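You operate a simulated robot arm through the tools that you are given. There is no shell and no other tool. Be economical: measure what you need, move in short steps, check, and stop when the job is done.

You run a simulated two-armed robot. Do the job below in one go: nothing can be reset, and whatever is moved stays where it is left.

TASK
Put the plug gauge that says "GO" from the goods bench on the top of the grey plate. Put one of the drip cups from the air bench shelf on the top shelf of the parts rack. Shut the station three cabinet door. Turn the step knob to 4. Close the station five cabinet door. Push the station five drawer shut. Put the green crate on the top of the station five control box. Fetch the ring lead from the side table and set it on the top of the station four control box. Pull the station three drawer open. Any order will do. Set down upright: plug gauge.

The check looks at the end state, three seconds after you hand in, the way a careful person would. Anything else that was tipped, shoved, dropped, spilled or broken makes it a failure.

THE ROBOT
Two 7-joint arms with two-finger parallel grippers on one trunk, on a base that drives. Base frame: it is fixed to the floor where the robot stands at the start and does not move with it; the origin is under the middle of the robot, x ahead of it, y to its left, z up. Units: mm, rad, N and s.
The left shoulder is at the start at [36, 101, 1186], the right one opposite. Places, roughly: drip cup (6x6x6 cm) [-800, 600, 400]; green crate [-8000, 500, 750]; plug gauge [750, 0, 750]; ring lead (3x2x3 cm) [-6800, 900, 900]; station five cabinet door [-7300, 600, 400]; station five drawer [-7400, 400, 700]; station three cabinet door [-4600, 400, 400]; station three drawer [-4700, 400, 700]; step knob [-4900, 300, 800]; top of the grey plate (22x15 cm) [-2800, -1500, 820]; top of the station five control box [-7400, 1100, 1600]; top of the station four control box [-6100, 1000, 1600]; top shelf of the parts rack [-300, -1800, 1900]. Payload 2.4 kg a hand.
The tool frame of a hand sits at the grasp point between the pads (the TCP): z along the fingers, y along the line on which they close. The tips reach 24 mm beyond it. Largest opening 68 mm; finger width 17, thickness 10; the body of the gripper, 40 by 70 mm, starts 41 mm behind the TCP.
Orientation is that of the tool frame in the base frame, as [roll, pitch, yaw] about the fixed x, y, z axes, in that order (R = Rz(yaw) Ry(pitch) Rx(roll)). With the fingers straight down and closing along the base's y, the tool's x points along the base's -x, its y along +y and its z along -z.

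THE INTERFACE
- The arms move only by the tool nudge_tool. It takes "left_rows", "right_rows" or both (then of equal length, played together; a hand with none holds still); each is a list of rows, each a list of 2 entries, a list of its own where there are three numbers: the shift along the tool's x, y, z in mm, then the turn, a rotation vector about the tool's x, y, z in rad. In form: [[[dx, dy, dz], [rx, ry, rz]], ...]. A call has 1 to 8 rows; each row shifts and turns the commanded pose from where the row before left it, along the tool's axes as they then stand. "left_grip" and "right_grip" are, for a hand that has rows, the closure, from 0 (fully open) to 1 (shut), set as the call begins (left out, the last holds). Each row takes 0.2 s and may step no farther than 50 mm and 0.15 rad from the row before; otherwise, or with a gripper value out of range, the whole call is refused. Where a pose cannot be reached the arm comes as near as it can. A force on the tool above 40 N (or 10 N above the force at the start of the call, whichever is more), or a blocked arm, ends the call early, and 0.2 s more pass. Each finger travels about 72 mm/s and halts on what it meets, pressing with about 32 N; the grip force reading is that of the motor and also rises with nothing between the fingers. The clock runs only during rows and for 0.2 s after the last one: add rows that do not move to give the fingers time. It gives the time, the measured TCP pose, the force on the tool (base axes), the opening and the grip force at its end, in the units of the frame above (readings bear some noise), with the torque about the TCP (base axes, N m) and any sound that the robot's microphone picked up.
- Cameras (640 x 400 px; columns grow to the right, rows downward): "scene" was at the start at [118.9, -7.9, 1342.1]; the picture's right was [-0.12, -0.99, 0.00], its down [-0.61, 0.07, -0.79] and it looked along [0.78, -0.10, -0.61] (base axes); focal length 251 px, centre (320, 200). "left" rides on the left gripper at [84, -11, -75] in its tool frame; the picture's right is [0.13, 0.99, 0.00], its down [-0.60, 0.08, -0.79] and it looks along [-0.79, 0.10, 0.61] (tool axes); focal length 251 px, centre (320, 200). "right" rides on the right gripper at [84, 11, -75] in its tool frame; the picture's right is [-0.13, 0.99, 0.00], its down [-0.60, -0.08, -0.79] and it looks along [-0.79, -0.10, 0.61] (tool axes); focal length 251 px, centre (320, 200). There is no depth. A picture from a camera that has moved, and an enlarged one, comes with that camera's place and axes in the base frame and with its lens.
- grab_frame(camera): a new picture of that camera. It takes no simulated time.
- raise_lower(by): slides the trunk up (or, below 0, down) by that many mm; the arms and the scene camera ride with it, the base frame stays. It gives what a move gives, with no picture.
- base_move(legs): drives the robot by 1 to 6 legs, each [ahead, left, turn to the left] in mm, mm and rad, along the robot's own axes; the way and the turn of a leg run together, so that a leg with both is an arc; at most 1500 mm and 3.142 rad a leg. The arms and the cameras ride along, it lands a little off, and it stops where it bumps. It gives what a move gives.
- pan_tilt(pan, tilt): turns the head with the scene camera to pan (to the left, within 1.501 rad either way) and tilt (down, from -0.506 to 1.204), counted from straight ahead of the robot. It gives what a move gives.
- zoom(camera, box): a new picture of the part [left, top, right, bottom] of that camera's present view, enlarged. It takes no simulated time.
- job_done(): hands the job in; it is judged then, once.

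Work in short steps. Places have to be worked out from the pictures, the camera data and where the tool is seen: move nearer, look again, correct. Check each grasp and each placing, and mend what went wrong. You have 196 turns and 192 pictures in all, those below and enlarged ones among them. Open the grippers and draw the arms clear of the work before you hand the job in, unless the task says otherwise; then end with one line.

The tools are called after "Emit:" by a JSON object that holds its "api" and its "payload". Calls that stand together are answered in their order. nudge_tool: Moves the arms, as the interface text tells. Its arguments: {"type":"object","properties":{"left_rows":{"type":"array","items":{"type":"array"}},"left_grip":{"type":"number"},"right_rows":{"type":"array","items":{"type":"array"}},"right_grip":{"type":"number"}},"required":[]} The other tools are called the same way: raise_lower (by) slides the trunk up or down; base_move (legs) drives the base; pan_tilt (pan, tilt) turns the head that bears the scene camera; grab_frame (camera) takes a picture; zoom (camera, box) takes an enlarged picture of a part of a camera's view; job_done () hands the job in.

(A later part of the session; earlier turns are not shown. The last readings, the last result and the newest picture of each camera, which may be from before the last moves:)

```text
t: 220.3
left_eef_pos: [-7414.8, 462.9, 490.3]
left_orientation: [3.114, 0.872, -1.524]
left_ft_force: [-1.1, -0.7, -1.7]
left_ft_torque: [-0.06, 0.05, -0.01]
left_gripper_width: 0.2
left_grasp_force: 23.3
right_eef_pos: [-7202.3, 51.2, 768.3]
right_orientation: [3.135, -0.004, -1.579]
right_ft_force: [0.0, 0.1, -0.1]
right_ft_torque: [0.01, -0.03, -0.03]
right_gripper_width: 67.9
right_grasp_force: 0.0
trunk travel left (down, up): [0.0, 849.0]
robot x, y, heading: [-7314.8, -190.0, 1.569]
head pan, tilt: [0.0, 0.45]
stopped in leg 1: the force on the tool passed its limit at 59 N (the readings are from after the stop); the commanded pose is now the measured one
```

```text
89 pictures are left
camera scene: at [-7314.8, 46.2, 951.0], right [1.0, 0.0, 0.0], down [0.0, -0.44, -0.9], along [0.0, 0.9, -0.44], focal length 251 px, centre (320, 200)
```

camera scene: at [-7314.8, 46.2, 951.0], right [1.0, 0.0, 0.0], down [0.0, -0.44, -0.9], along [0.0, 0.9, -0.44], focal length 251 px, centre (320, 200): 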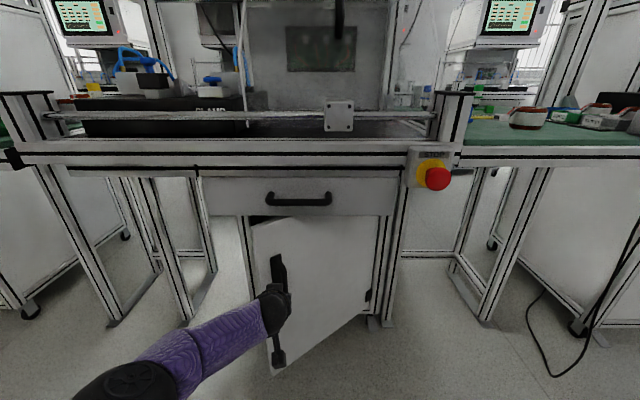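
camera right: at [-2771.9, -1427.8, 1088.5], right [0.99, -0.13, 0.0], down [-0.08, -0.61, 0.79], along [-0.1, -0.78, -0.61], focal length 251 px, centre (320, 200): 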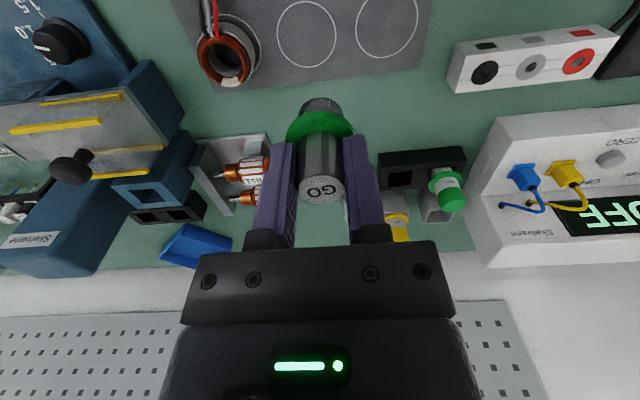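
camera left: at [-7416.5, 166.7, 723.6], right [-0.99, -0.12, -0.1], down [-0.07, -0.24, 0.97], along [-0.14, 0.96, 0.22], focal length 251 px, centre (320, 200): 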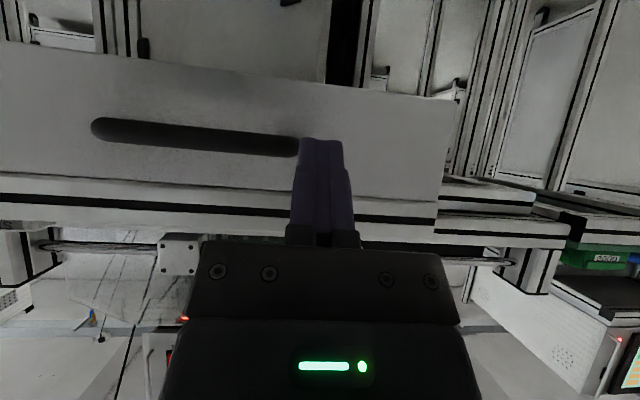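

An impact stop; the door is swinging in. I continue in smaller legs.

Emit:
{"api": "base_move", "payload": {"legs": [[30, 0, 0], [30, 0, 0], [30, 0, 0]]}}

Emit:
{"api": "base_move", "payload": {"legs": [[30, 0, 0], [30, 0, 0]]}}

Emit:
{"api": "grab_frame", "payload": {"camera": "scene"}}

```text
t: 221.2
left_eef_pos: [-7426.5, 476.4, 489.6]
left_orientation: [3.096, 0.87, -1.515]
left_ft_force: [-0.9, -0.6, -0.2]
left_ft_torque: [0.02, 0.01, 0.0]
left_gripper_width: 0.0
left_grasp_force: 23.7
right_eef_pos: [-7204.3, 67.5, 769.4]
right_orientation: [3.137, -0.003, -1.573]
right_ft_force: [0.6, 0.3, 0.1]
right_ft_torque: [0.01, 0.0, -0.03]
right_gripper_width: 68.0
right_grasp_force: 0.0
trunk travel left (down, up): [0.0, 849.0]
robot x, y, heading: [-7315.9, -172.3, 1.578]
head pan, tilt: [0.0, 0.45]
stopped in leg 1: the force on the tool passed its limit at 49 N (the readings are from after the stop); the commanded pose is now the measured one
```

```text
t: 222.0
left_eef_pos: [-7437.9, 493.0, 488.4]
left_orientation: [3.08, 0.867, -1.504]
left_ft_force: [0.5, 0.4, 0.6]
left_ft_torque: [0.01, 0.01, 0.0]
left_gripper_width: 0.1
left_grasp_force: 23.7
right_eef_pos: [-7206.3, 86.0, 769.6]
right_orientation: [3.137, -0.004, -1.568]
right_ft_force: [0.7, -1.1, 0.4]
right_ft_torque: [-0.01, 0.01, -0.03]
right_gripper_width: 67.9
right_grasp_force: 0.0
trunk travel left (down, up): [0.0, 849.0]
robot x, y, heading: [-7317.7, -152.7, 1.579]
head pan, tilt: [0.0, 0.45]
stopped in leg 1: the force on the tool passed its limit at 48 N (the readings are from after the stop); the commanded pose is now the measured one
```

```text
88 pictures are left
camera scene: at [-7318.0, 79.3, 951.0], right [1.0, 0.01, 0.0], down [0.0, -0.44, -0.9], along [-0.01, 0.9, -0.44], focal length 251 px, centre (320, 200)
```

scene: 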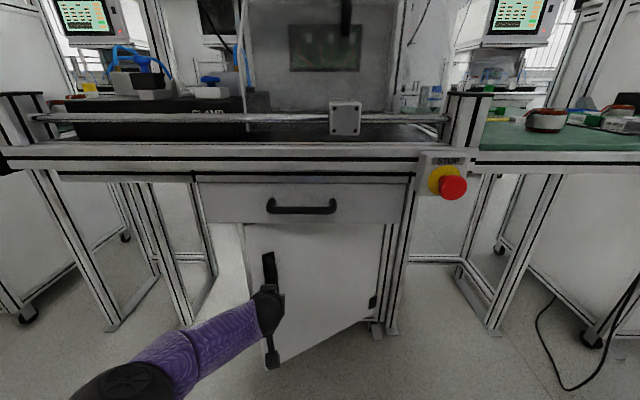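

The hand is being dragged sideways, perhaps caught at the handle. I look with the left camera.

Emit:
{"api": "grab_frame", "payload": {"camera": "left"}}

```text
87 pictures are left
camera left: at [-7414.5, 383.6, 471.1], right [-0.98, -0.2, -0.06], down [-0.01, -0.22, 0.98], along [-0.2, 0.96, 0.21], focal length 251 px, centre (320, 200)
```

left: 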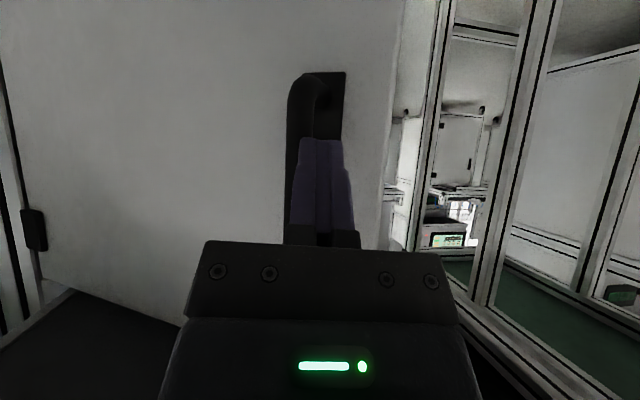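

The fingers sit on the free-edge side of the handle and get dragged by it. I back off 70 mm, shift the hand 60 mm right of the handle and resume.

Emit:
{"api": "base_move", "payload": {"legs": [[-80, 0, 0]]}}

Emit:
{"api": "nudge_tool", "payload": {"left_rows": [[[0, -35, 0], [0, 0, 0]], [[0, -35, 0], [0, 0, 0]], [[0, 0, 0], [0, 0, 0]]]}}

Emit:
{"api": "base_move", "payload": {"legs": [[80, 0, 0], [30, 0, 0], [30, 0, 0]]}}

Emit:
{"api": "base_move", "payload": {"legs": [[30, 0, 0], [30, 0, 0]]}}

Emit:
{"api": "grab_frame", "payload": {"camera": "scene"}}

```text
t: 223.1
left_eef_pos: [-7435.8, 413.5, 487.2]
left_orientation: [3.079, 0.867, -1.503]
left_ft_force: [0.0, -1.0, 0.7]
left_ft_torque: [0.02, -0.01, 0.0]
left_gripper_width: 0.0
left_grasp_force: 23.1
right_eef_pos: [-7203.3, 5.5, 768.4]
right_orientation: [3.137, -0.004, -1.569]
right_ft_force: [0.1, 0.2, -0.6]
right_ft_torque: [0.0, -0.01, 0.01]
right_gripper_width: 68.4
right_grasp_force: 0.0
trunk travel left (down, up): [0.0, 849.0]
robot x, y, heading: [-7315.6, -232.5, 1.576]
head pan, tilt: [0.0, 0.45]
```

```text
t: 223.9
left_eef_pos: [-7388.4, 408.4, 483.5]
left_orientation: [3.079, 0.868, -1.506]
left_ft_force: [-0.3, -0.6, 0.3]
left_ft_torque: [0.0, 0.01, -0.03]
left_gripper_width: 0.0
left_grasp_force: 23.8
left hand out of reach, approached as far as the arm can: row 1, 2
right_eef_pos: [-7203.8, 6.2, 770.7]
right_orientation: [3.137, -0.002, -1.57]
right_ft_force: [-0.3, 0.1, 0.3]
right_ft_torque: [0.02, -0.01, -0.02]
right_gripper_width: 68.0
right_grasp_force: 0.0
trunk travel left (down, up): [0.0, 849.0]
robot x, y, heading: [-7314.5, -235.6, 1.582]
head pan, tilt: [0.0, 0.45]
```

```text
t: 225.8
left_eef_pos: [-7391.1, 549.6, 484.4]
left_orientation: [3.079, 0.868, -1.505]
left_ft_force: [-0.7, 0.6, 1.2]
left_ft_torque: [-0.05, 0.03, -0.02]
left_gripper_width: 0.1
left_grasp_force: 23.4
right_eef_pos: [-7207.1, 148.0, 768.3]
right_orientation: [3.137, -0.004, -1.568]
right_ft_force: [-0.2, 0.5, 0.3]
right_ft_torque: [-0.01, -0.02, 0.03]
right_gripper_width: 67.9
right_grasp_force: 0.0
trunk travel left (down, up): [0.0, 849.0]
robot x, y, heading: [-7318.4, -89.9, 1.583]
head pan, tilt: [0.0, 0.45]
```

```text
t: 227.1
left_eef_pos: [-7390.3, 609.0, 483.4]
left_orientation: [3.08, 0.868, -1.505]
left_ft_force: [-0.6, -0.2, -0.7]
left_ft_torque: [0.02, -0.01, -0.02]
left_gripper_width: 0.0
left_grasp_force: 23.6
right_eef_pos: [-7205.7, 207.9, 768.2]
right_orientation: [3.136, -0.006, -1.57]
right_ft_force: [-0.4, -0.3, 0.0]
right_ft_torque: [0.01, 0.0, 0.01]
right_gripper_width: 67.9
right_grasp_force: 0.1
trunk travel left (down, up): [0.0, 849.0]
robot x, y, heading: [-7321.1, -33.1, 1.583]
head pan, tilt: [0.0, 0.45]
```

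```text
86 pictures are left
camera scene: at [-7319.3, 201.0, 951.1], right [1.0, 0.01, 0.0], down [0.0, -0.44, -0.9], along [-0.01, 0.9, -0.44], focal length 251 px, centre (320, 200)
```

scene: 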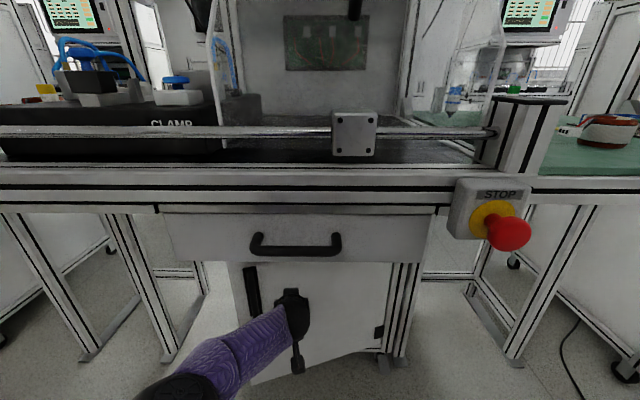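

Nearly there (TCP y 609; flush should be ≈655). I continue.

Emit:
{"api": "base_move", "payload": {"legs": [[30, 0, 0]]}}

Emit:
{"api": "base_move", "payload": {"legs": [[20, 0, 0]]}}

Emit:
{"api": "zoom", "payload": {"camera": "scene", "box": [200, 220, 440, 390]}}

```text
t: 227.9
left_eef_pos: [-7390.6, 639.5, 483.7]
left_orientation: [3.079, 0.868, -1.504]
left_ft_force: [0.3, -0.2, -0.3]
left_ft_torque: [0.02, -0.01, 0.0]
left_gripper_width: 0.0
left_grasp_force: 23.8
right_eef_pos: [-7208.2, 238.0, 769.0]
right_orientation: [3.134, -0.003, -1.568]
right_ft_force: [0.0, 0.1, -0.5]
right_ft_torque: [0.01, -0.02, -0.03]
right_gripper_width: 67.9
right_grasp_force: 0.0
trunk travel left (down, up): [0.0, 849.0]
robot x, y, heading: [-7320.6, -3.0, 1.58]
head pan, tilt: [0.0, 0.45]
```

```text
t: 228.7
left_eef_pos: [-7391.9, 660.9, 483.2]
left_orientation: [3.078, 0.866, -1.505]
left_ft_force: [-0.6, -0.6, 0.6]
left_ft_torque: [0.01, -0.01, -0.01]
left_gripper_width: 0.0
left_grasp_force: 24.0
right_eef_pos: [-7206.8, 257.1, 768.8]
right_orientation: [3.138, -0.002, -1.566]
right_ft_force: [-0.2, 0.9, 0.7]
right_ft_torque: [0.01, 0.04, -0.01]
right_gripper_width: 68.1
right_grasp_force: 0.0
trunk travel left (down, up): [0.0, 849.0]
robot x, y, heading: [-7320.1, 16.4, 1.579]
head pan, tilt: [0.0, 0.45]
```

```text
2.35 times, centred on (320, 305) of scene
camera zoom: at [-7320.0, 251.2, 951.0], right [1.0, 0.01, 0.0], down [0.01, -0.44, -0.9], along [-0.01, 0.9, -0.44], focal length 591 px, centre (320, -47)
```

zoom: 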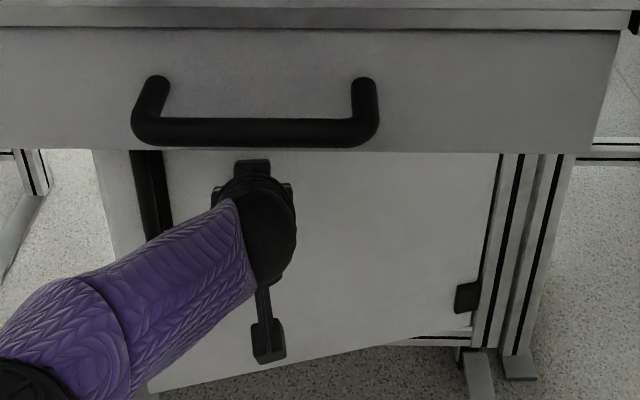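

Still a visible gap, so I continue pushing in 20 mm steps.

Emit:
{"api": "base_move", "payload": {"legs": [[20, 0, 0]]}}

Emit:
{"api": "base_move", "payload": {"legs": [[20, 0, 0]]}}

Emit:
{"api": "zoom", "payload": {"camera": "scene", "box": [180, 220, 460, 395]}}

```text
t: 229.5
left_eef_pos: [-7392.2, 680.2, 483.6]
left_orientation: [3.078, 0.868, -1.504]
left_ft_force: [0.1, 0.2, 0.0]
left_ft_torque: [0.03, 0.04, -0.02]
left_gripper_width: 0.0
left_grasp_force: 23.3
right_eef_pos: [-7208.4, 277.2, 769.9]
right_orientation: [3.137, -0.004, -1.565]
right_ft_force: [-0.9, 0.7, -0.1]
right_ft_torque: [-0.04, -0.01, -0.01]
right_gripper_width: 67.9
right_grasp_force: 0.1
trunk travel left (down, up): [0.0, 849.0]
robot x, y, heading: [-7320.6, 35.8, 1.582]
head pan, tilt: [0.0, 0.45]
```

```text
t: 230.3
left_eef_pos: [-7392.5, 701.0, 483.8]
left_orientation: [3.081, 0.866, -1.505]
left_ft_force: [-0.9, 0.0, -0.3]
left_ft_torque: [0.03, 0.0, -0.01]
left_gripper_width: 0.1
left_grasp_force: 23.6
right_eef_pos: [-7207.5, 298.2, 768.9]
right_orientation: [3.136, -0.005, -1.568]
right_ft_force: [0.3, -0.3, 0.5]
right_ft_torque: [-0.05, 0.02, 0.0]
right_gripper_width: 67.9
right_grasp_force: 0.1
trunk travel left (down, up): [0.0, 849.0]
robot x, y, heading: [-7316.8, 60.1, 1.582]
head pan, tilt: [0.0, 0.45]
```

```text
2.29 times, centred on (320, 308) of scene
camera zoom: at [-7320.5, 291.6, 951.0], right [1.0, 0.01, 0.0], down [0.01, -0.44, -0.9], along [-0.01, 0.9, -0.44], focal length 574 px, centre (320, -46)
```

zoom: 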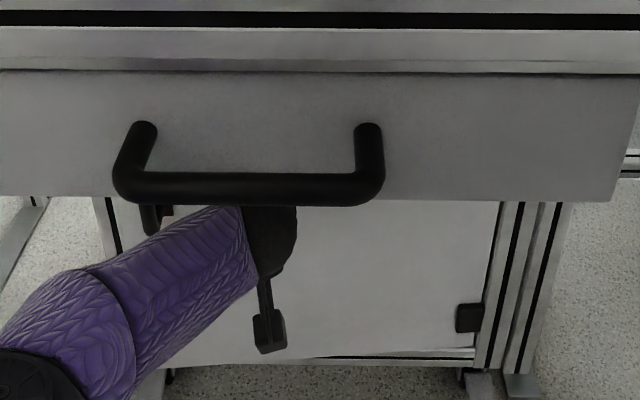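

Almost flush. Two more small pushes.

Emit:
{"api": "base_move", "payload": {"legs": [[15, 0, 0]]}}

Emit:
{"api": "base_move", "payload": {"legs": [[15, 0, 0]]}}

Emit:
{"api": "zoom", "payload": {"camera": "scene", "box": [180, 220, 460, 395]}}

```text
t: 231.1
left_eef_pos: [-7391.8, 716.0, 483.1]
left_orientation: [3.081, 0.868, -1.503]
left_ft_force: [0.6, 0.8, 0.0]
left_ft_torque: [0.0, 0.0, 0.01]
left_gripper_width: 0.1
left_grasp_force: 23.5
right_eef_pos: [-7208.0, 314.4, 769.3]
right_orientation: [3.136, -0.004, -1.566]
right_ft_force: [0.0, -0.4, -0.3]
right_ft_torque: [0.01, -0.02, 0.02]
right_gripper_width: 67.9
right_grasp_force: 0.1
trunk travel left (down, up): [0.0, 849.0]
robot x, y, heading: [-7319.3, 74.4, 1.58]
head pan, tilt: [0.0, 0.45]
```

```text
t: 231.8
left_eef_pos: [-7392.0, 729.9, 481.9]
left_orientation: [3.081, 0.867, -1.502]
left_ft_force: [0.3, -7.3, -3.8]
left_ft_torque: [-0.18, 0.04, -0.03]
left_gripper_width: 0.0
left_grasp_force: 23.8
right_eef_pos: [-7209.1, 327.9, 768.5]
right_orientation: [3.135, -0.005, -1.566]
right_ft_force: [0.1, -0.3, -0.6]
right_ft_torque: [0.0, -0.01, 0.01]
right_gripper_width: 68.0
right_grasp_force: 0.0
trunk travel left (down, up): [0.0, 849.0]
robot x, y, heading: [-7317.3, 85.9, 1.579]
head pan, tilt: [0.0, 0.45]
```

```text
2.29 times, centred on (320, 308) of scene
camera zoom: at [-7321.0, 321.8, 950.9], right [1.0, 0.01, 0.0], down [0.01, -0.44, -0.9], along [-0.01, 0.9, -0.44], focal length 574 px, centre (320, -46)
```

zoom: 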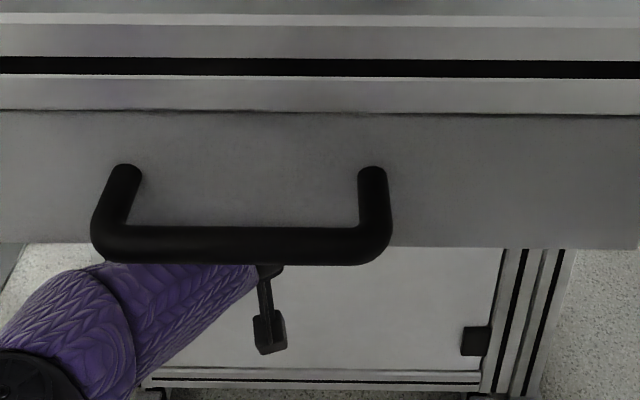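

The door is flush and now presses back (7 N). I back out and verify.

Emit:
{"api": "base_move", "payload": {"legs": [[-450, 0, 0]]}}

Emit:
{"api": "grab_frame", "payload": {"camera": "scene"}}

```text
t: 234.6
left_eef_pos: [-7387.1, 278.4, 481.6]
left_orientation: [3.079, 0.865, -1.505]
left_ft_force: [-0.2, -0.4, 0.2]
left_ft_torque: [-0.01, 0.02, 0.04]
left_gripper_width: 0.0
left_grasp_force: 23.4
right_eef_pos: [-7202.4, -123.1, 769.5]
right_orientation: [3.135, -0.005, -1.568]
right_ft_force: [0.5, -0.3, -0.3]
right_ft_torque: [-0.03, -0.02, 0.01]
right_gripper_width: 68.2
right_grasp_force: 0.0
trunk travel left (down, up): [0.0, 849.0]
robot x, y, heading: [-7316.7, -364.6, 1.582]
head pan, tilt: [0.0, 0.45]
```

```text
82 pictures are left
camera scene: at [-7315.7, -129.6, 951.0], right [1.0, 0.01, 0.0], down [0.0, -0.44, -0.9], along [-0.01, 0.9, -0.44], focal length 251 px, centre (320, 200)
```

scene: 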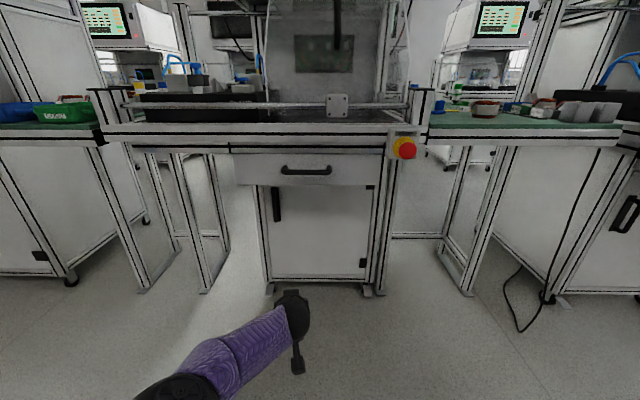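

Station 5's door and drawer are both shut. Next is the green crate: I raise the trunk, strafe left toward x≈-7850 and look at the crate table.

Emit:
{"api": "raise_lower", "payload": {"by": 350}}

Emit:
{"api": "base_move", "payload": {"legs": [[0, 560, -0.01]]}}

Emit:
{"api": "pan_tilt", "payload": {"pan": 0, "tilt": 0.45}}

Emit:
{"api": "grab_frame", "payload": {"camera": "scene"}}

```text
t: 238.0
left_eef_pos: [-7386.0, 272.7, 1007.5]
left_orientation: [3.121, 1.164, -1.468]
left_ft_force: [0.3, -0.3, 0.0]
left_ft_torque: [0.03, 0.0, 0.02]
left_gripper_width: 0.1
left_grasp_force: 23.4
right_eef_pos: [-7202.1, -122.1, 1118.9]
right_orientation: [3.136, -0.006, -1.568]
right_ft_force: [-0.1, 0.5, 0.8]
right_ft_torque: [0.0, -0.01, 0.0]
right_gripper_width: 67.9
right_grasp_force: 0.1
trunk travel left (down, up): [-350.0, 499.0]
robot x, y, heading: [-7313.9, -362.7, 1.58]
head pan, tilt: [0.0, 0.45]
```

```text
t: 241.2
left_eef_pos: [-7943.6, 271.0, 1008.3]
left_orientation: [3.121, 1.162, -1.482]
left_ft_force: [-1.0, -0.2, -0.2]
left_ft_torque: [0.03, -0.02, -0.02]
left_gripper_width: 0.3
left_grasp_force: 23.7
right_eef_pos: [-7764.9, -127.5, 1119.3]
right_orientation: [3.138, -0.003, -1.58]
right_ft_force: [0.6, 1.2, 0.0]
right_ft_torque: [-0.03, 0.03, 0.01]
right_gripper_width: 68.3
right_grasp_force: 0.1
trunk travel left (down, up): [-350.0, 499.0]
robot x, y, heading: [-7878.1, -367.5, 1.567]
head pan, tilt: [0.0, 0.45]
```

```text
t: 241.8
left_eef_pos: [-7942.8, 269.7, 1007.5]
left_orientation: [3.121, 1.162, -1.481]
left_ft_force: [0.2, 1.1, 1.0]
left_ft_torque: [0.03, 0.0, -0.01]
left_gripper_width: 0.1
left_grasp_force: 23.4
right_eef_pos: [-7764.7, -126.7, 1118.7]
right_orientation: [3.138, -0.004, -1.581]
right_ft_force: [-0.4, 0.8, 0.1]
right_ft_torque: [-0.02, 0.01, 0.01]
right_gripper_width: 67.9
right_grasp_force: 0.0
trunk travel left (down, up): [-350.0, 499.0]
robot x, y, heading: [-7879.4, -368.3, 1.571]
head pan, tilt: [0.0, 0.45]
```

```text
81 pictures are left
camera scene: at [-7877.2, -232.1, 1310.7], right [1.0, 0.0, 0.0], down [0.0, -0.44, -0.9], along [0.0, 0.9, -0.44], focal length 251 px, centre (320, 200)
```

scene: 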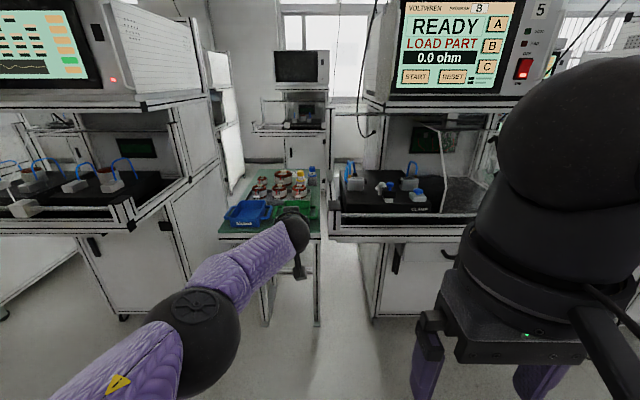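

The left hand hides the green crate. I draw that hand back and zoom on the crate table.

Emit:
{"api": "nudge_tool", "payload": {"left_rows": [[[0, 40, -45], [0, 0, 0]], [[0, 40, -45], [0, 0, 0]], [[0, 40, -45], [0, 0, 0]], [[0, 40, -45], [0, 0, 0]], [[-40, 0, 0], [0, 0, 0]]]}}

Emit:
{"api": "zoom", "payload": {"camera": "scene", "box": [200, 150, 340, 250]}}

```text
refused: row 1 steps farther than a row can; nothing moved
```

```text
4.00 times, centred on (270, 200) of scene
camera zoom: at [-7877.2, -232.1, 1310.7], right [1.0, 0.0, 0.0], down [0.0, -0.44, -0.9], along [0.0, 0.9, -0.44], focal length 1004 px, centre (520, 200)
```

zoom: 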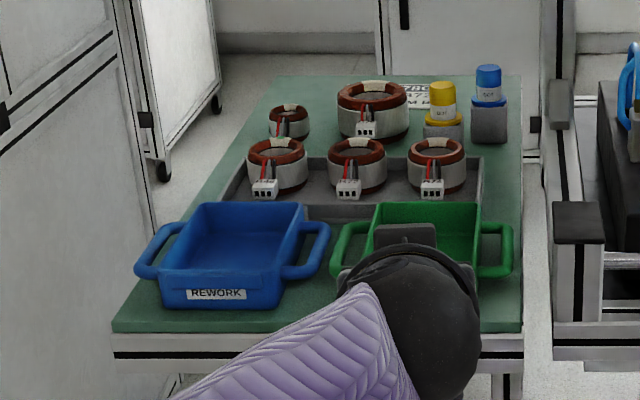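

The crate has side loop handles. Before planning I need to see the box top: I raise the trunk by 450 (hands in free air) and look toward box 5.

Emit:
{"api": "base_move", "payload": {"legs": [[-250, 0, 0]]}}

Emit:
{"api": "raise_lower", "payload": {"by": 450}}

Emit:
{"api": "pan_tilt", "payload": {"pan": -0.25, "tilt": 0.3}}

Emit:
{"api": "grab_frame", "payload": {"camera": "scene"}}

```text
t: 243.6
left_eef_pos: [-7942.9, 18.9, 1008.2]
left_orientation: [3.121, 1.161, -1.481]
left_ft_force: [-0.2, 0.3, 0.7]
left_ft_torque: [0.05, -0.01, 0.0]
left_gripper_width: 0.0
left_grasp_force: 24.0
right_eef_pos: [-7763.9, -379.0, 1120.6]
right_orientation: [3.136, -0.003, -1.58]
right_ft_force: [-0.7, -0.3, -0.5]
right_ft_torque: [-0.01, -0.01, 0.04]
right_gripper_width: 67.9
right_grasp_force: 0.0
trunk travel left (down, up): [-350.0, 499.0]
robot x, y, heading: [-7882.4, -614.7, 1.575]
head pan, tilt: [0.0, 0.45]
```

```text
refused: 450 is not a number from -400 to 400
```

```text
t: 244.4
left_eef_pos: [-7943.3, 19.7, 1007.7]
left_orientation: [3.121, 1.161, -1.484]
left_ft_force: [0.2, 1.5, 0.3]
left_ft_torque: [-0.02, -0.05, -0.02]
left_gripper_width: 0.0
left_grasp_force: 23.7
right_eef_pos: [-7764.4, -379.3, 1118.5]
right_orientation: [3.135, -0.005, -1.583]
right_ft_force: [0.1, -0.2, -0.5]
right_ft_torque: [0.0, 0.0, -0.02]
right_gripper_width: 68.0
right_grasp_force: 0.1
trunk travel left (down, up): [-350.0, 499.0]
robot x, y, heading: [-7878.7, -615.9, 1.569]
head pan, tilt: [-0.25, 0.3]
```

```text
79 pictures are left
camera scene: at [-7854.4, -484.6, 1324.6], right [0.97, -0.25, 0.0], down [-0.07, -0.29, -0.95], along [0.24, 0.93, -0.3], focal length 251 px, centre (320, 200)
```

scene: 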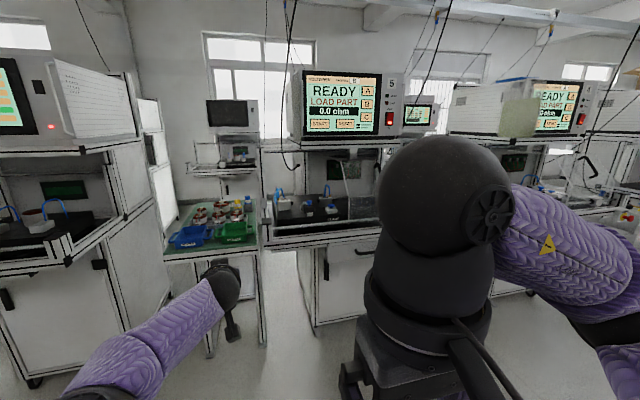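

I raise by 400 and look again.

Emit:
{"api": "raise_lower", "payload": {"by": 400}}

Emit:
{"api": "grab_frame", "payload": {"camera": "scene"}}

```text
t: 248.2
left_eef_pos: [-7944.4, 6.7, 1456.9]
left_orientation: [-3.139, 1.244, -1.461]
left_ft_force: [-0.2, 0.1, 0.4]
left_ft_torque: [-0.02, -0.04, -0.04]
left_gripper_width: 0.2
left_grasp_force: 23.9
right_eef_pos: [-7765.4, -378.2, 1520.5]
right_orientation: [3.137, -0.004, -1.581]
right_ft_force: [0.1, 0.6, -0.9]
right_ft_torque: [-0.01, 0.0, -0.01]
right_gripper_width: 67.7
right_grasp_force: 0.1
trunk travel left (down, up): [-750.0, 99.0]
robot x, y, heading: [-7881.7, -614.5, 1.569]
head pan, tilt: [-0.25, 0.3]
```

```text
78 pictures are left
camera scene: at [-7854.4, -513.2, 1725.7], right [0.97, -0.25, 0.0], down [-0.07, -0.29, -0.96], along [0.24, 0.93, -0.3], focal length 251 px, centre (320, 200)
```

scene: 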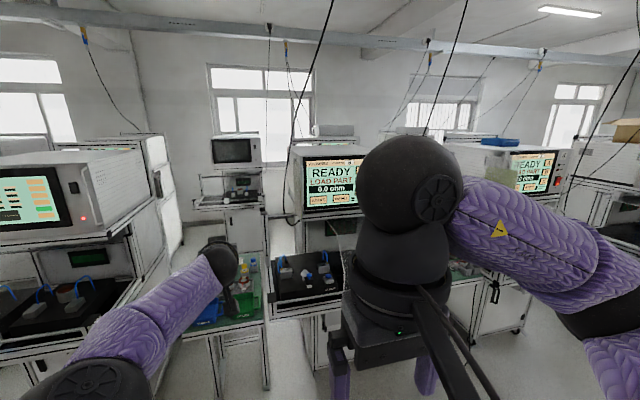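

Box 5's front top edge is near y≈960, z≈1590, so from the front I need about 750 mm of reach. I test how far the left arm can extend at that height.

Emit:
{"api": "raise_lower", "payload": {"by": 95}}

Emit:
{"api": "nudge_tool", "payload": {"left_rows": [[[-45, 0, -15], [0, 0, 0]], [[-30, 0, -10], [0, 0, 0]], [[-15, 0, 45], [0, 0, 0]], [[-15, 0, 45], [0, 0, 0]], [[-15, 0, 45], [0, 0, 0]], [[-15, 0, 45], [0, 0, 0]], [[-15, 0, 45], [0, 0, 0]]]}}

```text
t: 249.5
left_eef_pos: [-7944.7, 7.5, 1552.8]
left_orientation: [-3.14, 1.243, -1.46]
left_ft_force: [-0.6, 0.3, 0.1]
left_ft_torque: [0.02, 0.03, -0.02]
left_gripper_width: 0.1
left_grasp_force: 23.5
right_eef_pos: [-7764.3, -378.3, 1613.6]
right_orientation: [3.139, -0.005, -1.582]
right_ft_force: [0.3, -0.1, 0.0]
right_ft_torque: [0.02, 0.0, -0.01]
right_gripper_width: 68.3
right_grasp_force: 0.1
trunk travel left (down, up): [-845.0, 4.0]
robot x, y, heading: [-7878.8, -618.7, 1.566]
head pan, tilt: [-0.25, 0.3]
```

```text
t: 251.1
left_eef_pos: [-7978.9, 14.8, 1617.7]
left_orientation: [-3.137, 1.243, -1.459]
left_ft_force: [0.3, -0.1, -0.1]
left_ft_torque: [-0.01, 0.0, -0.02]
left_gripper_width: 0.1
left_grasp_force: 23.8
left hand out of reach, approached as far as the arm can: row 2, 3, 4, 5, 6, 7
right_eef_pos: [-7765.2, -377.6, 1614.2]
right_orientation: [3.137, -0.002, -1.582]
right_ft_force: [0.3, -0.3, 0.5]
right_ft_torque: [-0.03, 0.0, 0.01]
right_gripper_width: 68.0
right_grasp_force: 0.0
trunk travel left (down, up): [-845.0, 4.0]
robot x, y, heading: [-7876.8, -615.5, 1.565]
head pan, tilt: [-0.25, 0.3]
```

Maximum reach here is ~633 mm ahead, so placing from the front won't work. I look for a way into the aisle behind the station row.

Emit:
{"api": "pan_tilt", "payload": {"pan": -0.95, "tilt": 0.3}}

Emit:
{"api": "grab_frame", "payload": {"camera": "scene"}}

Emit:
{"api": "pan_tilt", "payload": {"pan": 0.5, "tilt": 0.3}}

Emit:
{"api": "grab_frame", "payload": {"camera": "scene"}}

```text
t: 252.2
left_eef_pos: [-7978.3, 13.6, 1617.3]
left_orientation: [-3.14, 1.243, -1.461]
left_ft_force: [0.0, 0.0, -0.4]
left_ft_torque: [-0.01, 0.01, -0.02]
left_gripper_width: 0.1
left_grasp_force: 23.2
right_eef_pos: [-7763.7, -377.6, 1614.2]
right_orientation: [3.138, -0.004, -1.579]
right_ft_force: [0.3, -0.2, -0.4]
right_ft_torque: [-0.01, 0.02, 0.01]
right_gripper_width: 68.1
right_grasp_force: 0.0
trunk travel left (down, up): [-845.0, 4.0]
robot x, y, heading: [-7879.4, -617.8, 1.569]
head pan, tilt: [-0.949, 0.3]
```

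```text
77 pictures are left
camera scene: at [-7801.7, -549.8, 1820.9], right [0.58, -0.81, 0.0], down [-0.24, -0.17, -0.96], along [0.78, 0.56, -0.3], focal length 251 px, centre (320, 200)
```

scene: 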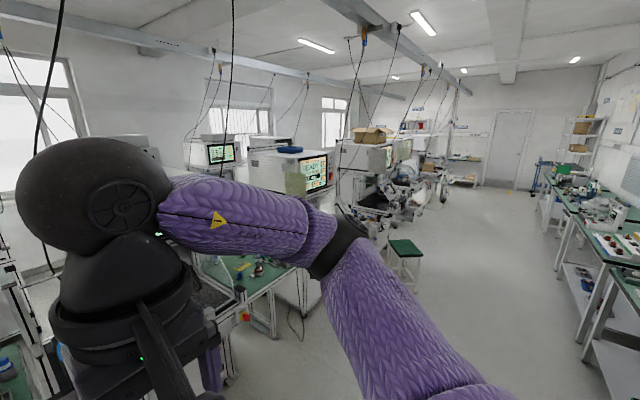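

```text
t: 253.8
left_eef_pos: [-7978.6, 14.1, 1617.7]
left_orientation: [-3.14, 1.244, -1.461]
left_ft_force: [0.4, -0.6, -0.4]
left_ft_torque: [-0.03, 0.01, -0.04]
left_gripper_width: 0.0
left_grasp_force: 24.1
right_eef_pos: [-7764.4, -378.9, 1614.9]
right_orientation: [3.136, -0.003, -1.581]
right_ft_force: [0.2, -1.0, 1.4]
right_ft_torque: [-0.02, 0.01, -0.01]
right_gripper_width: 68.2
right_grasp_force: 0.1
trunk travel left (down, up): [-845.0, 4.0]
robot x, y, heading: [-7878.5, -617.7, 1.572]
head pan, tilt: [0.499, 0.3]
```

```text
76 pictures are left
camera scene: at [-7922.1, -522.0, 1820.9], right [0.88, 0.48, 0.0], down [0.14, -0.26, -0.96], along [-0.46, 0.84, -0.3], focal length 251 px, centre (320, 200)
```

scene: 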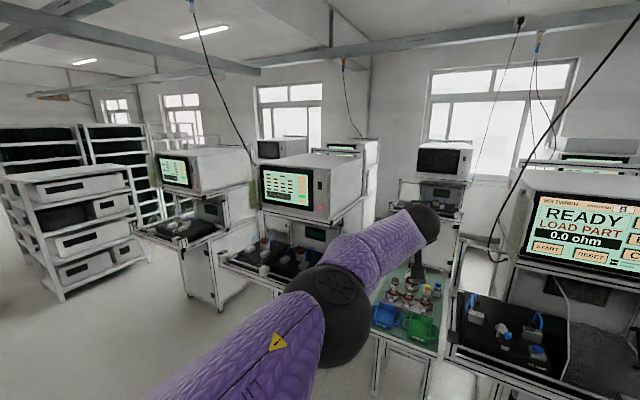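

The box-front estimate is uncertain, so I'll measure it properly with zoomed views from two distances.

Emit:
{"api": "pan_tilt", "payload": {"pan": -0.15, "tilt": 0.3}}

Emit:
{"api": "zoom", "payload": {"camera": "scene", "box": [230, 100, 430, 225]}}

Emit:
{"api": "base_move", "payload": {"legs": [[400, 0, 0]]}}

Emit:
{"api": "grab_frame", "payload": {"camera": "scene"}}

```text
t: 254.8
left_eef_pos: [-7978.6, 14.0, 1616.9]
left_orientation: [-3.141, 1.242, -1.463]
left_ft_force: [0.0, -0.1, 0.1]
left_ft_torque: [0.01, -0.02, -0.02]
left_gripper_width: 0.0
left_grasp_force: 23.4
right_eef_pos: [-7764.9, -378.0, 1614.2]
right_orientation: [3.136, -0.003, -1.582]
right_ft_force: [0.2, -0.8, -0.5]
right_ft_torque: [0.01, -0.02, -0.01]
right_gripper_width: 68.2
right_grasp_force: 0.0
trunk travel left (down, up): [-845.0, 4.0]
robot x, y, heading: [-7881.0, -616.7, 1.566]
head pan, tilt: [-0.15, 0.3]
```

```text
3.20 times, centred on (330, 162) of scene
camera zoom: at [-7863.6, -511.8, 1820.9], right [0.99, -0.15, 0.0], down [-0.04, -0.29, -0.96], along [0.14, 0.94, -0.3], focal length 803 px, centre (288, 320)
```

zoom: 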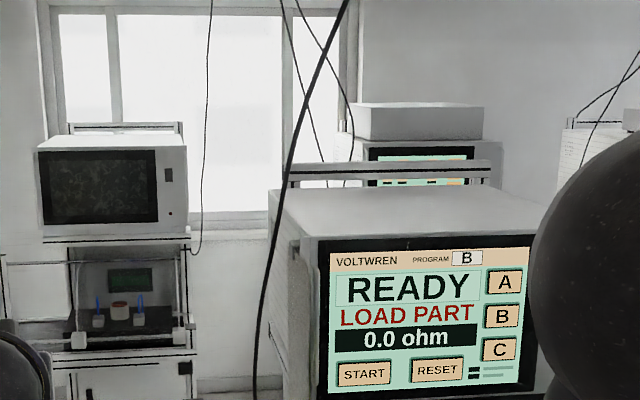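

```text
t: 257.3
left_eef_pos: [-7979.1, 415.3, 1617.7]
left_orientation: [-3.14, 1.244, -1.459]
left_ft_force: [-0.2, -0.2, -0.1]
left_ft_torque: [0.05, -0.01, 0.02]
left_gripper_width: 0.0
left_grasp_force: 23.6
right_eef_pos: [-7763.6, 23.5, 1614.5]
right_orientation: [3.135, -0.004, -1.578]
right_ft_force: [0.0, -0.7, -0.5]
right_ft_torque: [0.0, 0.04, -0.01]
right_gripper_width: 68.0
right_grasp_force: 0.1
trunk travel left (down, up): [-845.0, 4.0]
robot x, y, heading: [-7876.7, -217.1, 1.57]
head pan, tilt: [-0.15, 0.3]
```

```text
74 pictures are left
camera scene: at [-7863.1, -110.3, 1820.9], right [0.99, -0.15, 0.0], down [-0.04, -0.29, -0.96], along [0.14, 0.94, -0.3], focal length 251 px, centre (320, 200)
```

scene: 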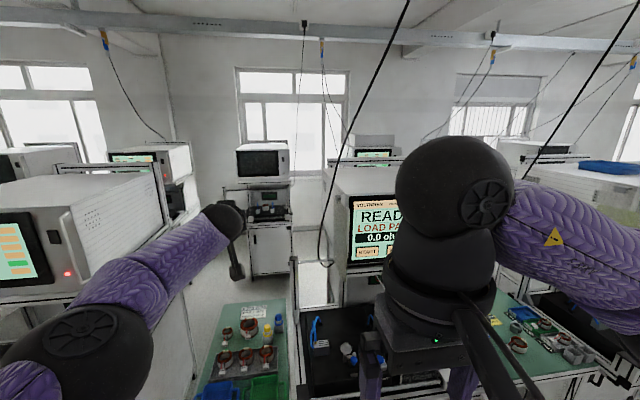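

Now the geometry is clear: the box top is z≈1540 and its front edge y≈822, so a front placement with ~615 mm reach is feasible. I set both hands to 45° tilt for a two-handed grip on the crate's side handles.

Emit:
{"api": "nudge_tool", "payload": {"left_rows": [[[0, 0, -45], [0, 0.14, 0]], [[0, 0, -45], [0, 0.14, 0]], [[0, 0, -45], [0, 0.14, 0]], [[0, 0, -45], [0, 0.04, 0]], [[0, 0, 0], [0.078, 0, 0.078]], [[20, 0, 20], [0, 0, 0]]], "right_rows": [[[0, 0, 0], [0, -0.131, 0]], [[0, 0, 0], [0, -0.131, 0]], [[0, 0, 0], [0, -0.131, 0]], [[0, 0, 0], [0, -0.131, 0]], [[0, 0, 0], [0, -0.131, 0]], [[0, 0, 0], [0, -0.131, 0]]], "left_grip": 0.55, "right_grip": 0.55}}

Emit:
{"api": "nudge_tool", "payload": {"right_rows": [[[0, 0, 49], [0, 0, 0]], [[0, 0, 49], [0, 0, 0]], [[-10, 10, 45], [0, 0, 0]], [[-30, 10, 30], [0, 0, 0]], [[-20, 10, 20], [0, 0, 0]]]}}

Emit:
{"api": "raise_lower", "payload": {"by": -400}}

```text
t: 258.7
left_eef_pos: [-7963.5, 264.9, 1679.9]
left_orientation: [-3.14, 0.783, -1.574]
left_ft_force: [-0.7, 0.0, 0.2]
left_ft_torque: [0.02, 0.01, -0.02]
left_gripper_width: 30.5
left_grasp_force: 0.1
right_eef_pos: [-7777.4, 53.8, 1642.0]
right_orientation: [3.134, 0.781, -1.587]
right_ft_force: [0.2, 0.1, 0.2]
right_ft_torque: [0.01, 0.0, 0.0]
right_gripper_width: 30.8
right_grasp_force: 0.0
right hand out of reach, approached as far as the arm can: row 5, 6
trunk travel left (down, up): [-845.0, 4.0]
robot x, y, heading: [-7876.7, -214.3, 1.573]
head pan, tilt: [-0.15, 0.3]
```

```text
t: 259.9
left_eef_pos: [-7962.6, 265.2, 1680.8]
left_orientation: [-3.14, 0.782, -1.57]
left_ft_force: [-1.2, 0.2, 1.0]
left_ft_torque: [-0.03, 0.0, 0.0]
left_gripper_width: 30.8
left_grasp_force: 0.2
right_eef_pos: [-7806.8, 232.1, 1547.5]
right_orientation: [3.135, 0.782, -1.582]
right_ft_force: [0.3, -0.2, 0.5]
right_ft_torque: [0.0, 0.0, -0.02]
right_gripper_width: 30.9
right_grasp_force: 0.0
trunk travel left (down, up): [-845.0, 4.0]
robot x, y, heading: [-7880.4, -214.7, 1.57]
head pan, tilt: [-0.15, 0.3]
```

```text
t: 263.7
left_eef_pos: [-7962.6, 263.2, 1281.5]
left_orientation: [-3.141, 0.783, -1.57]
left_ft_force: [0.7, -0.9, 0.3]
left_ft_torque: [-0.01, 0.02, 0.02]
left_gripper_width: 30.7
left_grasp_force: 0.0
right_eef_pos: [-7805.9, 230.7, 1150.3]
right_orientation: [3.134, 0.781, -1.586]
right_ft_force: [0.2, -0.3, -0.4]
right_ft_torque: [0.01, -0.01, -0.01]
right_gripper_width: 30.4
right_grasp_force: 0.1
trunk travel left (down, up): [-445.0, 404.0]
robot x, y, heading: [-7882.8, -215.0, 1.569]
head pan, tilt: [-0.15, 0.3]
```

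Both hands are at 45°. I bring the left hand level with the right one, shift the base left to centre on the crate, and look down.

Emit:
{"api": "nudge_tool", "payload": {"left_rows": [[[38.3, 0, 23.4], [0, 0, 0]], [[38.3, 0, 23.4], [0, 0, 0]], [[38.3, 0, 23.4], [0, 0, 0]]]}}

Emit:
{"api": "base_move", "payload": {"legs": [[-100, 85, 0]]}}

Emit:
{"api": "pan_tilt", "payload": {"pan": 0, "tilt": 0.75}}

Emit:
{"api": "grab_frame", "payload": {"camera": "scene"}}

```text
t: 264.5
left_eef_pos: [-7963.0, 231.5, 1149.9]
left_orientation: [-3.139, 0.782, -1.57]
left_ft_force: [-0.6, -0.1, -0.3]
left_ft_torque: [0.03, 0.02, 0.01]
left_gripper_width: 30.8
left_grasp_force: 0.0
right_eef_pos: [-7806.3, 231.2, 1147.9]
right_orientation: [3.135, 0.782, -1.585]
right_ft_force: [-0.8, 0.0, 0.3]
right_ft_torque: [-0.02, 0.01, 0.01]
right_gripper_width: 30.6
right_grasp_force: 0.1
trunk travel left (down, up): [-445.0, 404.0]
robot x, y, heading: [-7879.1, -216.6, 1.571]
head pan, tilt: [-0.15, 0.3]
```

```text
t: 265.8
left_eef_pos: [-8048.5, 129.5, 1150.9]
left_orientation: [-3.14, 0.784, -1.57]
left_ft_force: [-0.4, -0.3, -0.1]
left_ft_torque: [0.0, -0.02, -0.01]
left_gripper_width: 30.8
left_grasp_force: 0.0
right_eef_pos: [-7892.4, 130.6, 1148.4]
right_orientation: [3.135, 0.783, -1.584]
right_ft_force: [-0.5, -0.3, 0.1]
right_ft_torque: [0.0, -0.01, 0.0]
right_gripper_width: 30.6
right_grasp_force: 0.1
trunk travel left (down, up): [-445.0, 404.0]
robot x, y, heading: [-7962.4, -317.6, 1.571]
head pan, tilt: [-0.15, 0.3]
```

```text
t: 266.7
left_eef_pos: [-8049.1, 129.8, 1148.6]
left_orientation: [-3.14, 0.78, -1.57]
left_ft_force: [0.1, 0.2, -0.9]
left_ft_torque: [-0.01, 0.0, 0.02]
left_gripper_width: 30.6
left_grasp_force: 0.0
right_eef_pos: [-7892.1, 130.4, 1148.1]
right_orientation: [3.132, 0.782, -1.586]
right_ft_force: [0.7, 0.3, 0.7]
right_ft_torque: [0.02, 0.01, 0.0]
right_gripper_width: 30.6
right_grasp_force: 0.2
trunk travel left (down, up): [-445.0, 404.0]
robot x, y, heading: [-7966.5, -318.1, 1.569]
head pan, tilt: [0.0, 0.75]
```

```text
73 pictures are left
camera scene: at [-7962.5, -205.0, 1380.0], right [1.0, 0.0, 0.0], down [0.0, -0.68, -0.73], along [0.0, 0.73, -0.68], focal length 251 px, centre (320, 200)
```

scene: 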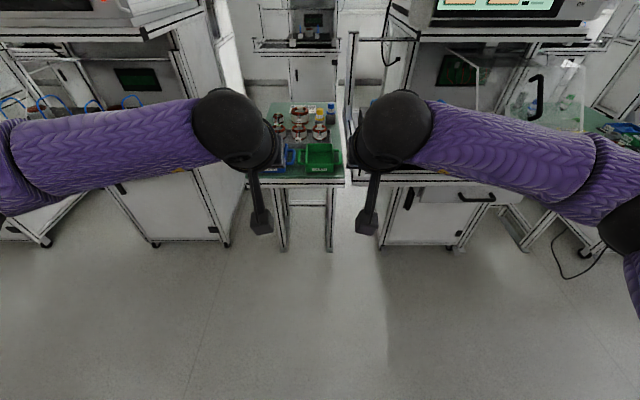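

Both hands frame the crate nicely. I zoom on it.

Emit:
{"api": "zoom", "payload": {"camera": "scene", "box": [260, 130, 370, 190]}}

```text
5.82 times, centred on (315, 160) of scene
camera zoom: at [-7962.5, -205.0, 1380.0], right [1.0, 0.0, 0.0], down [0.0, -0.68, -0.73], along [0.0, 0.73, -0.68], focal length 1460 px, centre (349, 433)
```

zoom: 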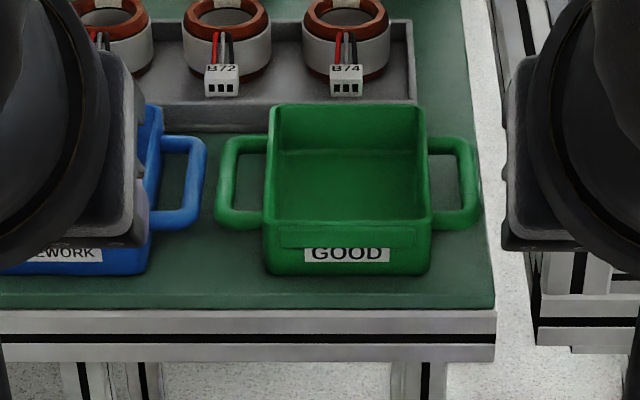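

I lower the trunk 230 mm for a good vertical baseline (the hands stay short of the table) and zoom again.

Emit:
{"api": "raise_lower", "payload": {"by": -230}}

Emit:
{"api": "pan_tilt", "payload": {"pan": 0, "tilt": 0.5}}

Emit:
{"api": "zoom", "payload": {"camera": "scene", "box": [250, 120, 390, 210]}}

```text
t: 269.1
left_eef_pos: [-8049.1, 130.0, 921.1]
left_orientation: [-3.139, 0.783, -1.571]
left_ft_force: [0.3, -0.4, 0.5]
left_ft_torque: [-0.01, -0.02, 0.02]
left_gripper_width: 30.5
left_grasp_force: 0.0
right_eef_pos: [-7890.5, 130.0, 918.1]
right_orientation: [3.134, 0.784, -1.586]
right_ft_force: [0.0, -0.3, -0.3]
right_ft_torque: [-0.03, 0.0, 0.01]
right_gripper_width: 30.5
right_grasp_force: 0.0
trunk travel left (down, up): [-215.0, 634.0]
robot x, y, heading: [-7965.9, -316.5, 1.57]
head pan, tilt: [0.0, 0.75]
```

```text
t: 269.9
left_eef_pos: [-8048.5, 130.8, 920.2]
left_orientation: [-3.14, 0.782, -1.571]
left_ft_force: [0.6, 0.2, 0.7]
left_ft_torque: [0.0, 0.02, 0.0]
left_gripper_width: 30.6
left_grasp_force: 0.1
right_eef_pos: [-7891.8, 130.9, 918.7]
right_orientation: [3.135, 0.781, -1.585]
right_ft_force: [-0.9, -0.4, 0.9]
right_ft_torque: [-0.01, -0.03, -0.04]
right_gripper_width: 30.6
right_grasp_force: 0.0
trunk travel left (down, up): [-215.0, 634.0]
robot x, y, heading: [-7962.8, -314.2, 1.574]
head pan, tilt: [0.0, 0.499]
```

```text
4.44 times, centred on (320, 165) of scene
camera zoom: at [-7962.5, -154.5, 1169.3], right [1.0, 0.0, 0.0], down [0.0, -0.48, -0.88], along [0.0, 0.88, -0.48], focal length 1116 px, centre (320, 356)
```

zoom: 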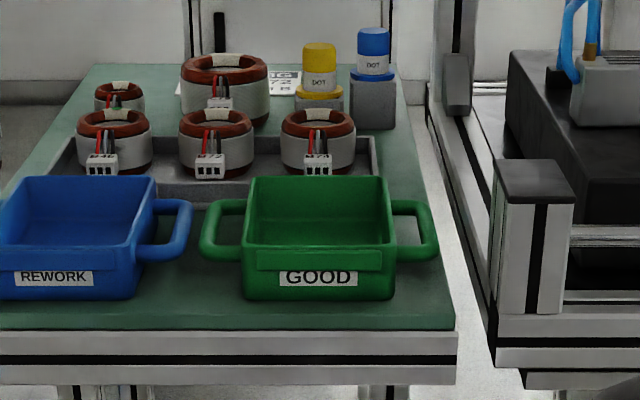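

The handles are at x≈-8039 and -7888, y≈561, z≈876, and the table top at 840. I narrow the fingers to ~20 mm, correct lateral offsets, raise 30 mm and drive over the crate.

Emit:
{"api": "nudge_tool", "payload": {"left_rows": [[[0, -9.5, 0], [0, 0, 0]], [[0, 0, 0], [0, 0, 0]]], "right_rows": [[[0, -4, 0], [0, 0, 0]], [[0, 0, 0], [0, 0, 0]]], "left_grip": 0.7, "right_grip": 0.7}}

Emit:
{"api": "raise_lower", "payload": {"by": 35}}

Emit:
{"api": "base_move", "payload": {"legs": [[400, 0, 0]]}}

Emit:
{"api": "pan_tilt", "payload": {"pan": 0, "tilt": 0.9}}

Emit:
{"api": "grab_frame", "payload": {"camera": "scene"}}

```text
t: 270.5
left_eef_pos: [-8040.1, 130.0, 920.4]
left_orientation: [-3.14, 0.781, -1.572]
left_ft_force: [0.1, -0.3, -0.1]
left_ft_torque: [-0.03, 0.0, 0.01]
left_gripper_width: 20.3
left_grasp_force: 0.0
right_eef_pos: [-7886.8, 130.0, 919.0]
right_orientation: [3.133, 0.782, -1.587]
right_ft_force: [-1.1, 0.9, -0.2]
right_ft_torque: [0.01, 0.01, -0.05]
right_gripper_width: 20.5
right_grasp_force: 0.1
trunk travel left (down, up): [-215.0, 634.0]
robot x, y, heading: [-7965.8, -318.1, 1.573]
head pan, tilt: [0.0, 0.499]
```

```text
t: 271.3
left_eef_pos: [-8039.5, 129.9, 955.1]
left_orientation: [-3.139, 0.783, -1.571]
left_ft_force: [0.0, 0.9, -0.6]
left_ft_torque: [-0.03, 0.02, 0.02]
left_gripper_width: 20.4
left_grasp_force: 0.1
right_eef_pos: [-7887.7, 130.9, 953.0]
right_orientation: [3.136, 0.782, -1.585]
right_ft_force: [0.2, -0.8, 0.2]
right_ft_torque: [0.01, 0.01, 0.04]
right_gripper_width: 20.4
right_grasp_force: 0.0
trunk travel left (down, up): [-250.0, 599.0]
robot x, y, heading: [-7962.6, -314.7, 1.571]
head pan, tilt: [0.0, 0.499]
```

```text
t: 273.8
left_eef_pos: [-8039.6, 530.8, 955.1]
left_orientation: [-3.141, 0.782, -1.57]
left_ft_force: [-0.4, -1.0, -0.9]
left_ft_torque: [-0.02, 0.0, 0.03]
left_gripper_width: 20.5
left_grasp_force: 0.0
right_eef_pos: [-7887.4, 530.7, 954.2]
right_orientation: [3.134, 0.782, -1.585]
right_ft_force: [1.6, 0.3, -0.4]
right_ft_torque: [0.0, 0.01, 0.02]
right_gripper_width: 20.5
right_grasp_force: 0.1
trunk travel left (down, up): [-250.0, 599.0]
robot x, y, heading: [-7961.7, 86.1, 1.567]
head pan, tilt: [0.0, 0.499]
```

```text
t: 274.7
left_eef_pos: [-8038.9, 531.7, 954.7]
left_orientation: [-3.139, 0.782, -1.57]
left_ft_force: [0.1, -0.4, -0.2]
left_ft_torque: [0.01, -0.01, -0.02]
left_gripper_width: 20.3
left_grasp_force: 0.0
right_eef_pos: [-7887.4, 531.5, 952.4]
right_orientation: [3.134, 0.781, -1.584]
right_ft_force: [0.1, -1.0, -0.4]
right_ft_torque: [-0.01, 0.03, 0.03]
right_gripper_width: 20.4
right_grasp_force: 0.0
trunk travel left (down, up): [-250.0, 599.0]
robot x, y, heading: [-7965.3, 80.7, 1.57]
head pan, tilt: [0.0, 0.901]
```

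```text
70 pictures are left
camera scene: at [-7962.6, 222.1, 1171.2], right [1.0, 0.0, 0.0], down [0.0, -0.78, -0.62], along [0.0, 0.62, -0.78], focal length 251 px, centre (320, 200)
```

scene: 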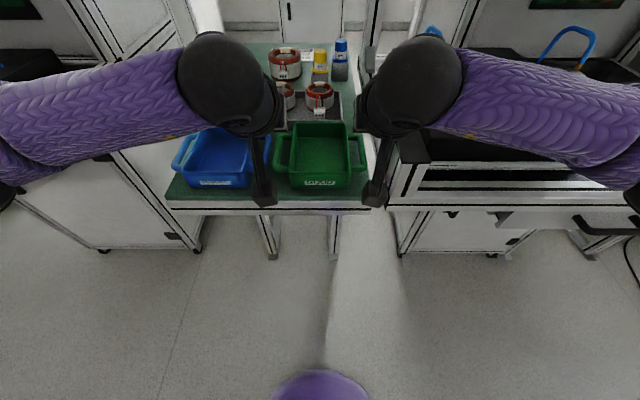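

I zoom in to confirm handle positions before descending.

Emit:
{"api": "zoom", "payload": {"camera": "scene", "box": [250, 100, 390, 200]}}

```text
4.00 times, centred on (320, 150) of scene
camera zoom: at [-7962.6, 222.1, 1171.2], right [1.0, 0.0, 0.0], down [0.0, -0.78, -0.62], along [0.0, 0.62, -0.78], focal length 1004 px, centre (320, 400)
```

zoom: 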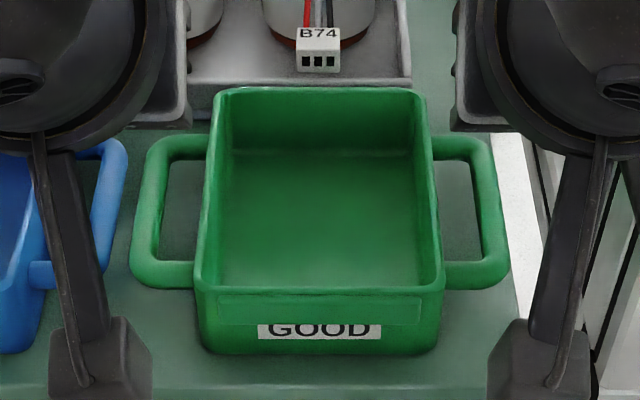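

Handles measured at x -7887 and -8039, y≈562, matching my hands. I move 30 mm forward and descend ~74 mm.

Emit:
{"api": "nudge_tool", "payload": {"left_rows": [[[-21, 0, 21], [0, 0, 0]], [[17.5, 0, 17.5], [0, 0, 0]], [[17.5, 0, 17.5], [0, 0, 0]], [[17.5, 0, 17.5], [0, 0, 0]], [[0, 0, 0], [0, 0, 0]]], "right_rows": [[[-21, 0, 21], [0, 0, 0]], [[17, 0, 17], [0, 0, 0]], [[17, 0, 17], [0, 0, 0]], [[17, 0, 17], [0, 0, 0]], [[0, 0, 0], [0, 0, 0]]]}}

Emit:
{"api": "zoom", "payload": {"camera": "scene", "box": [250, 100, 390, 200]}}

Emit:
{"api": "grab_frame", "payload": {"camera": "right"}}

```text
t: 275.9
left_eef_pos: [-8038.4, 561.1, 882.9]
left_orientation: [-3.14, 0.787, -1.57]
left_ft_force: [0.2, 3.8, 14.6]
left_ft_torque: [0.25, 0.29, -0.08]
left_gripper_width: 20.0
left_grasp_force: 0.0
right_eef_pos: [-7887.7, 559.1, 880.8]
right_orientation: [3.133, 0.782, -1.586]
right_ft_force: [0.6, 0.1, -0.6]
right_ft_torque: [0.01, -0.01, 0.04]
right_gripper_width: 20.6
right_grasp_force: 0.1
trunk travel left (down, up): [-250.0, 599.0]
robot x, y, heading: [-7964.2, 84.7, 1.571]
head pan, tilt: [0.0, 0.901]
```

```text
4.00 times, centred on (320, 150) of scene
camera zoom: at [-7962.4, 221.3, 1171.4], right [1.0, 0.0, 0.0], down [0.0, -0.78, -0.62], along [0.0, 0.62, -0.78], focal length 1004 px, centre (320, 400)
```

zoom: 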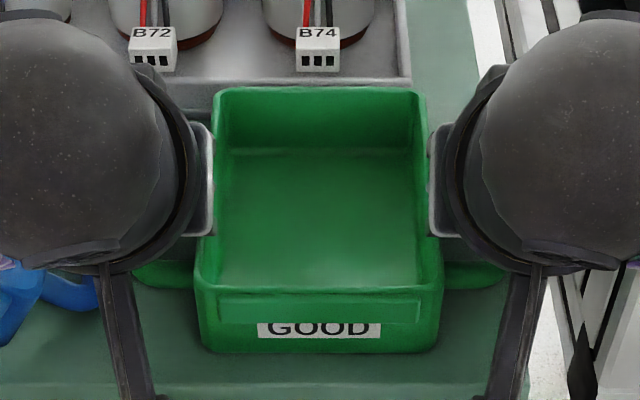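

```text
67 pictures are left
camera right: at [-7898.5, 447.6, 874.6], right [-0.99, 0.1, 0.1], down [0.08, -0.13, 0.99], along [0.11, 0.99, 0.12], focal length 251 px, centre (320, 200)
```

right: 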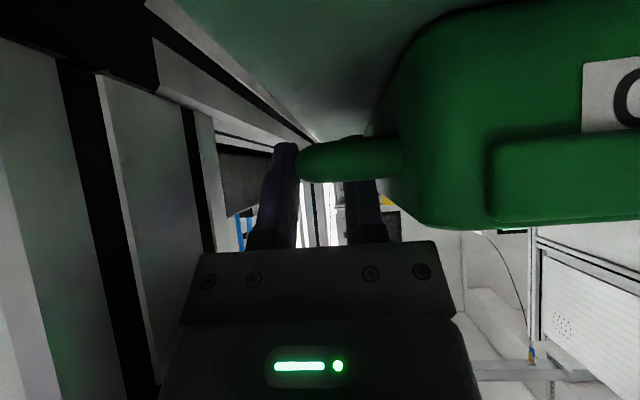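

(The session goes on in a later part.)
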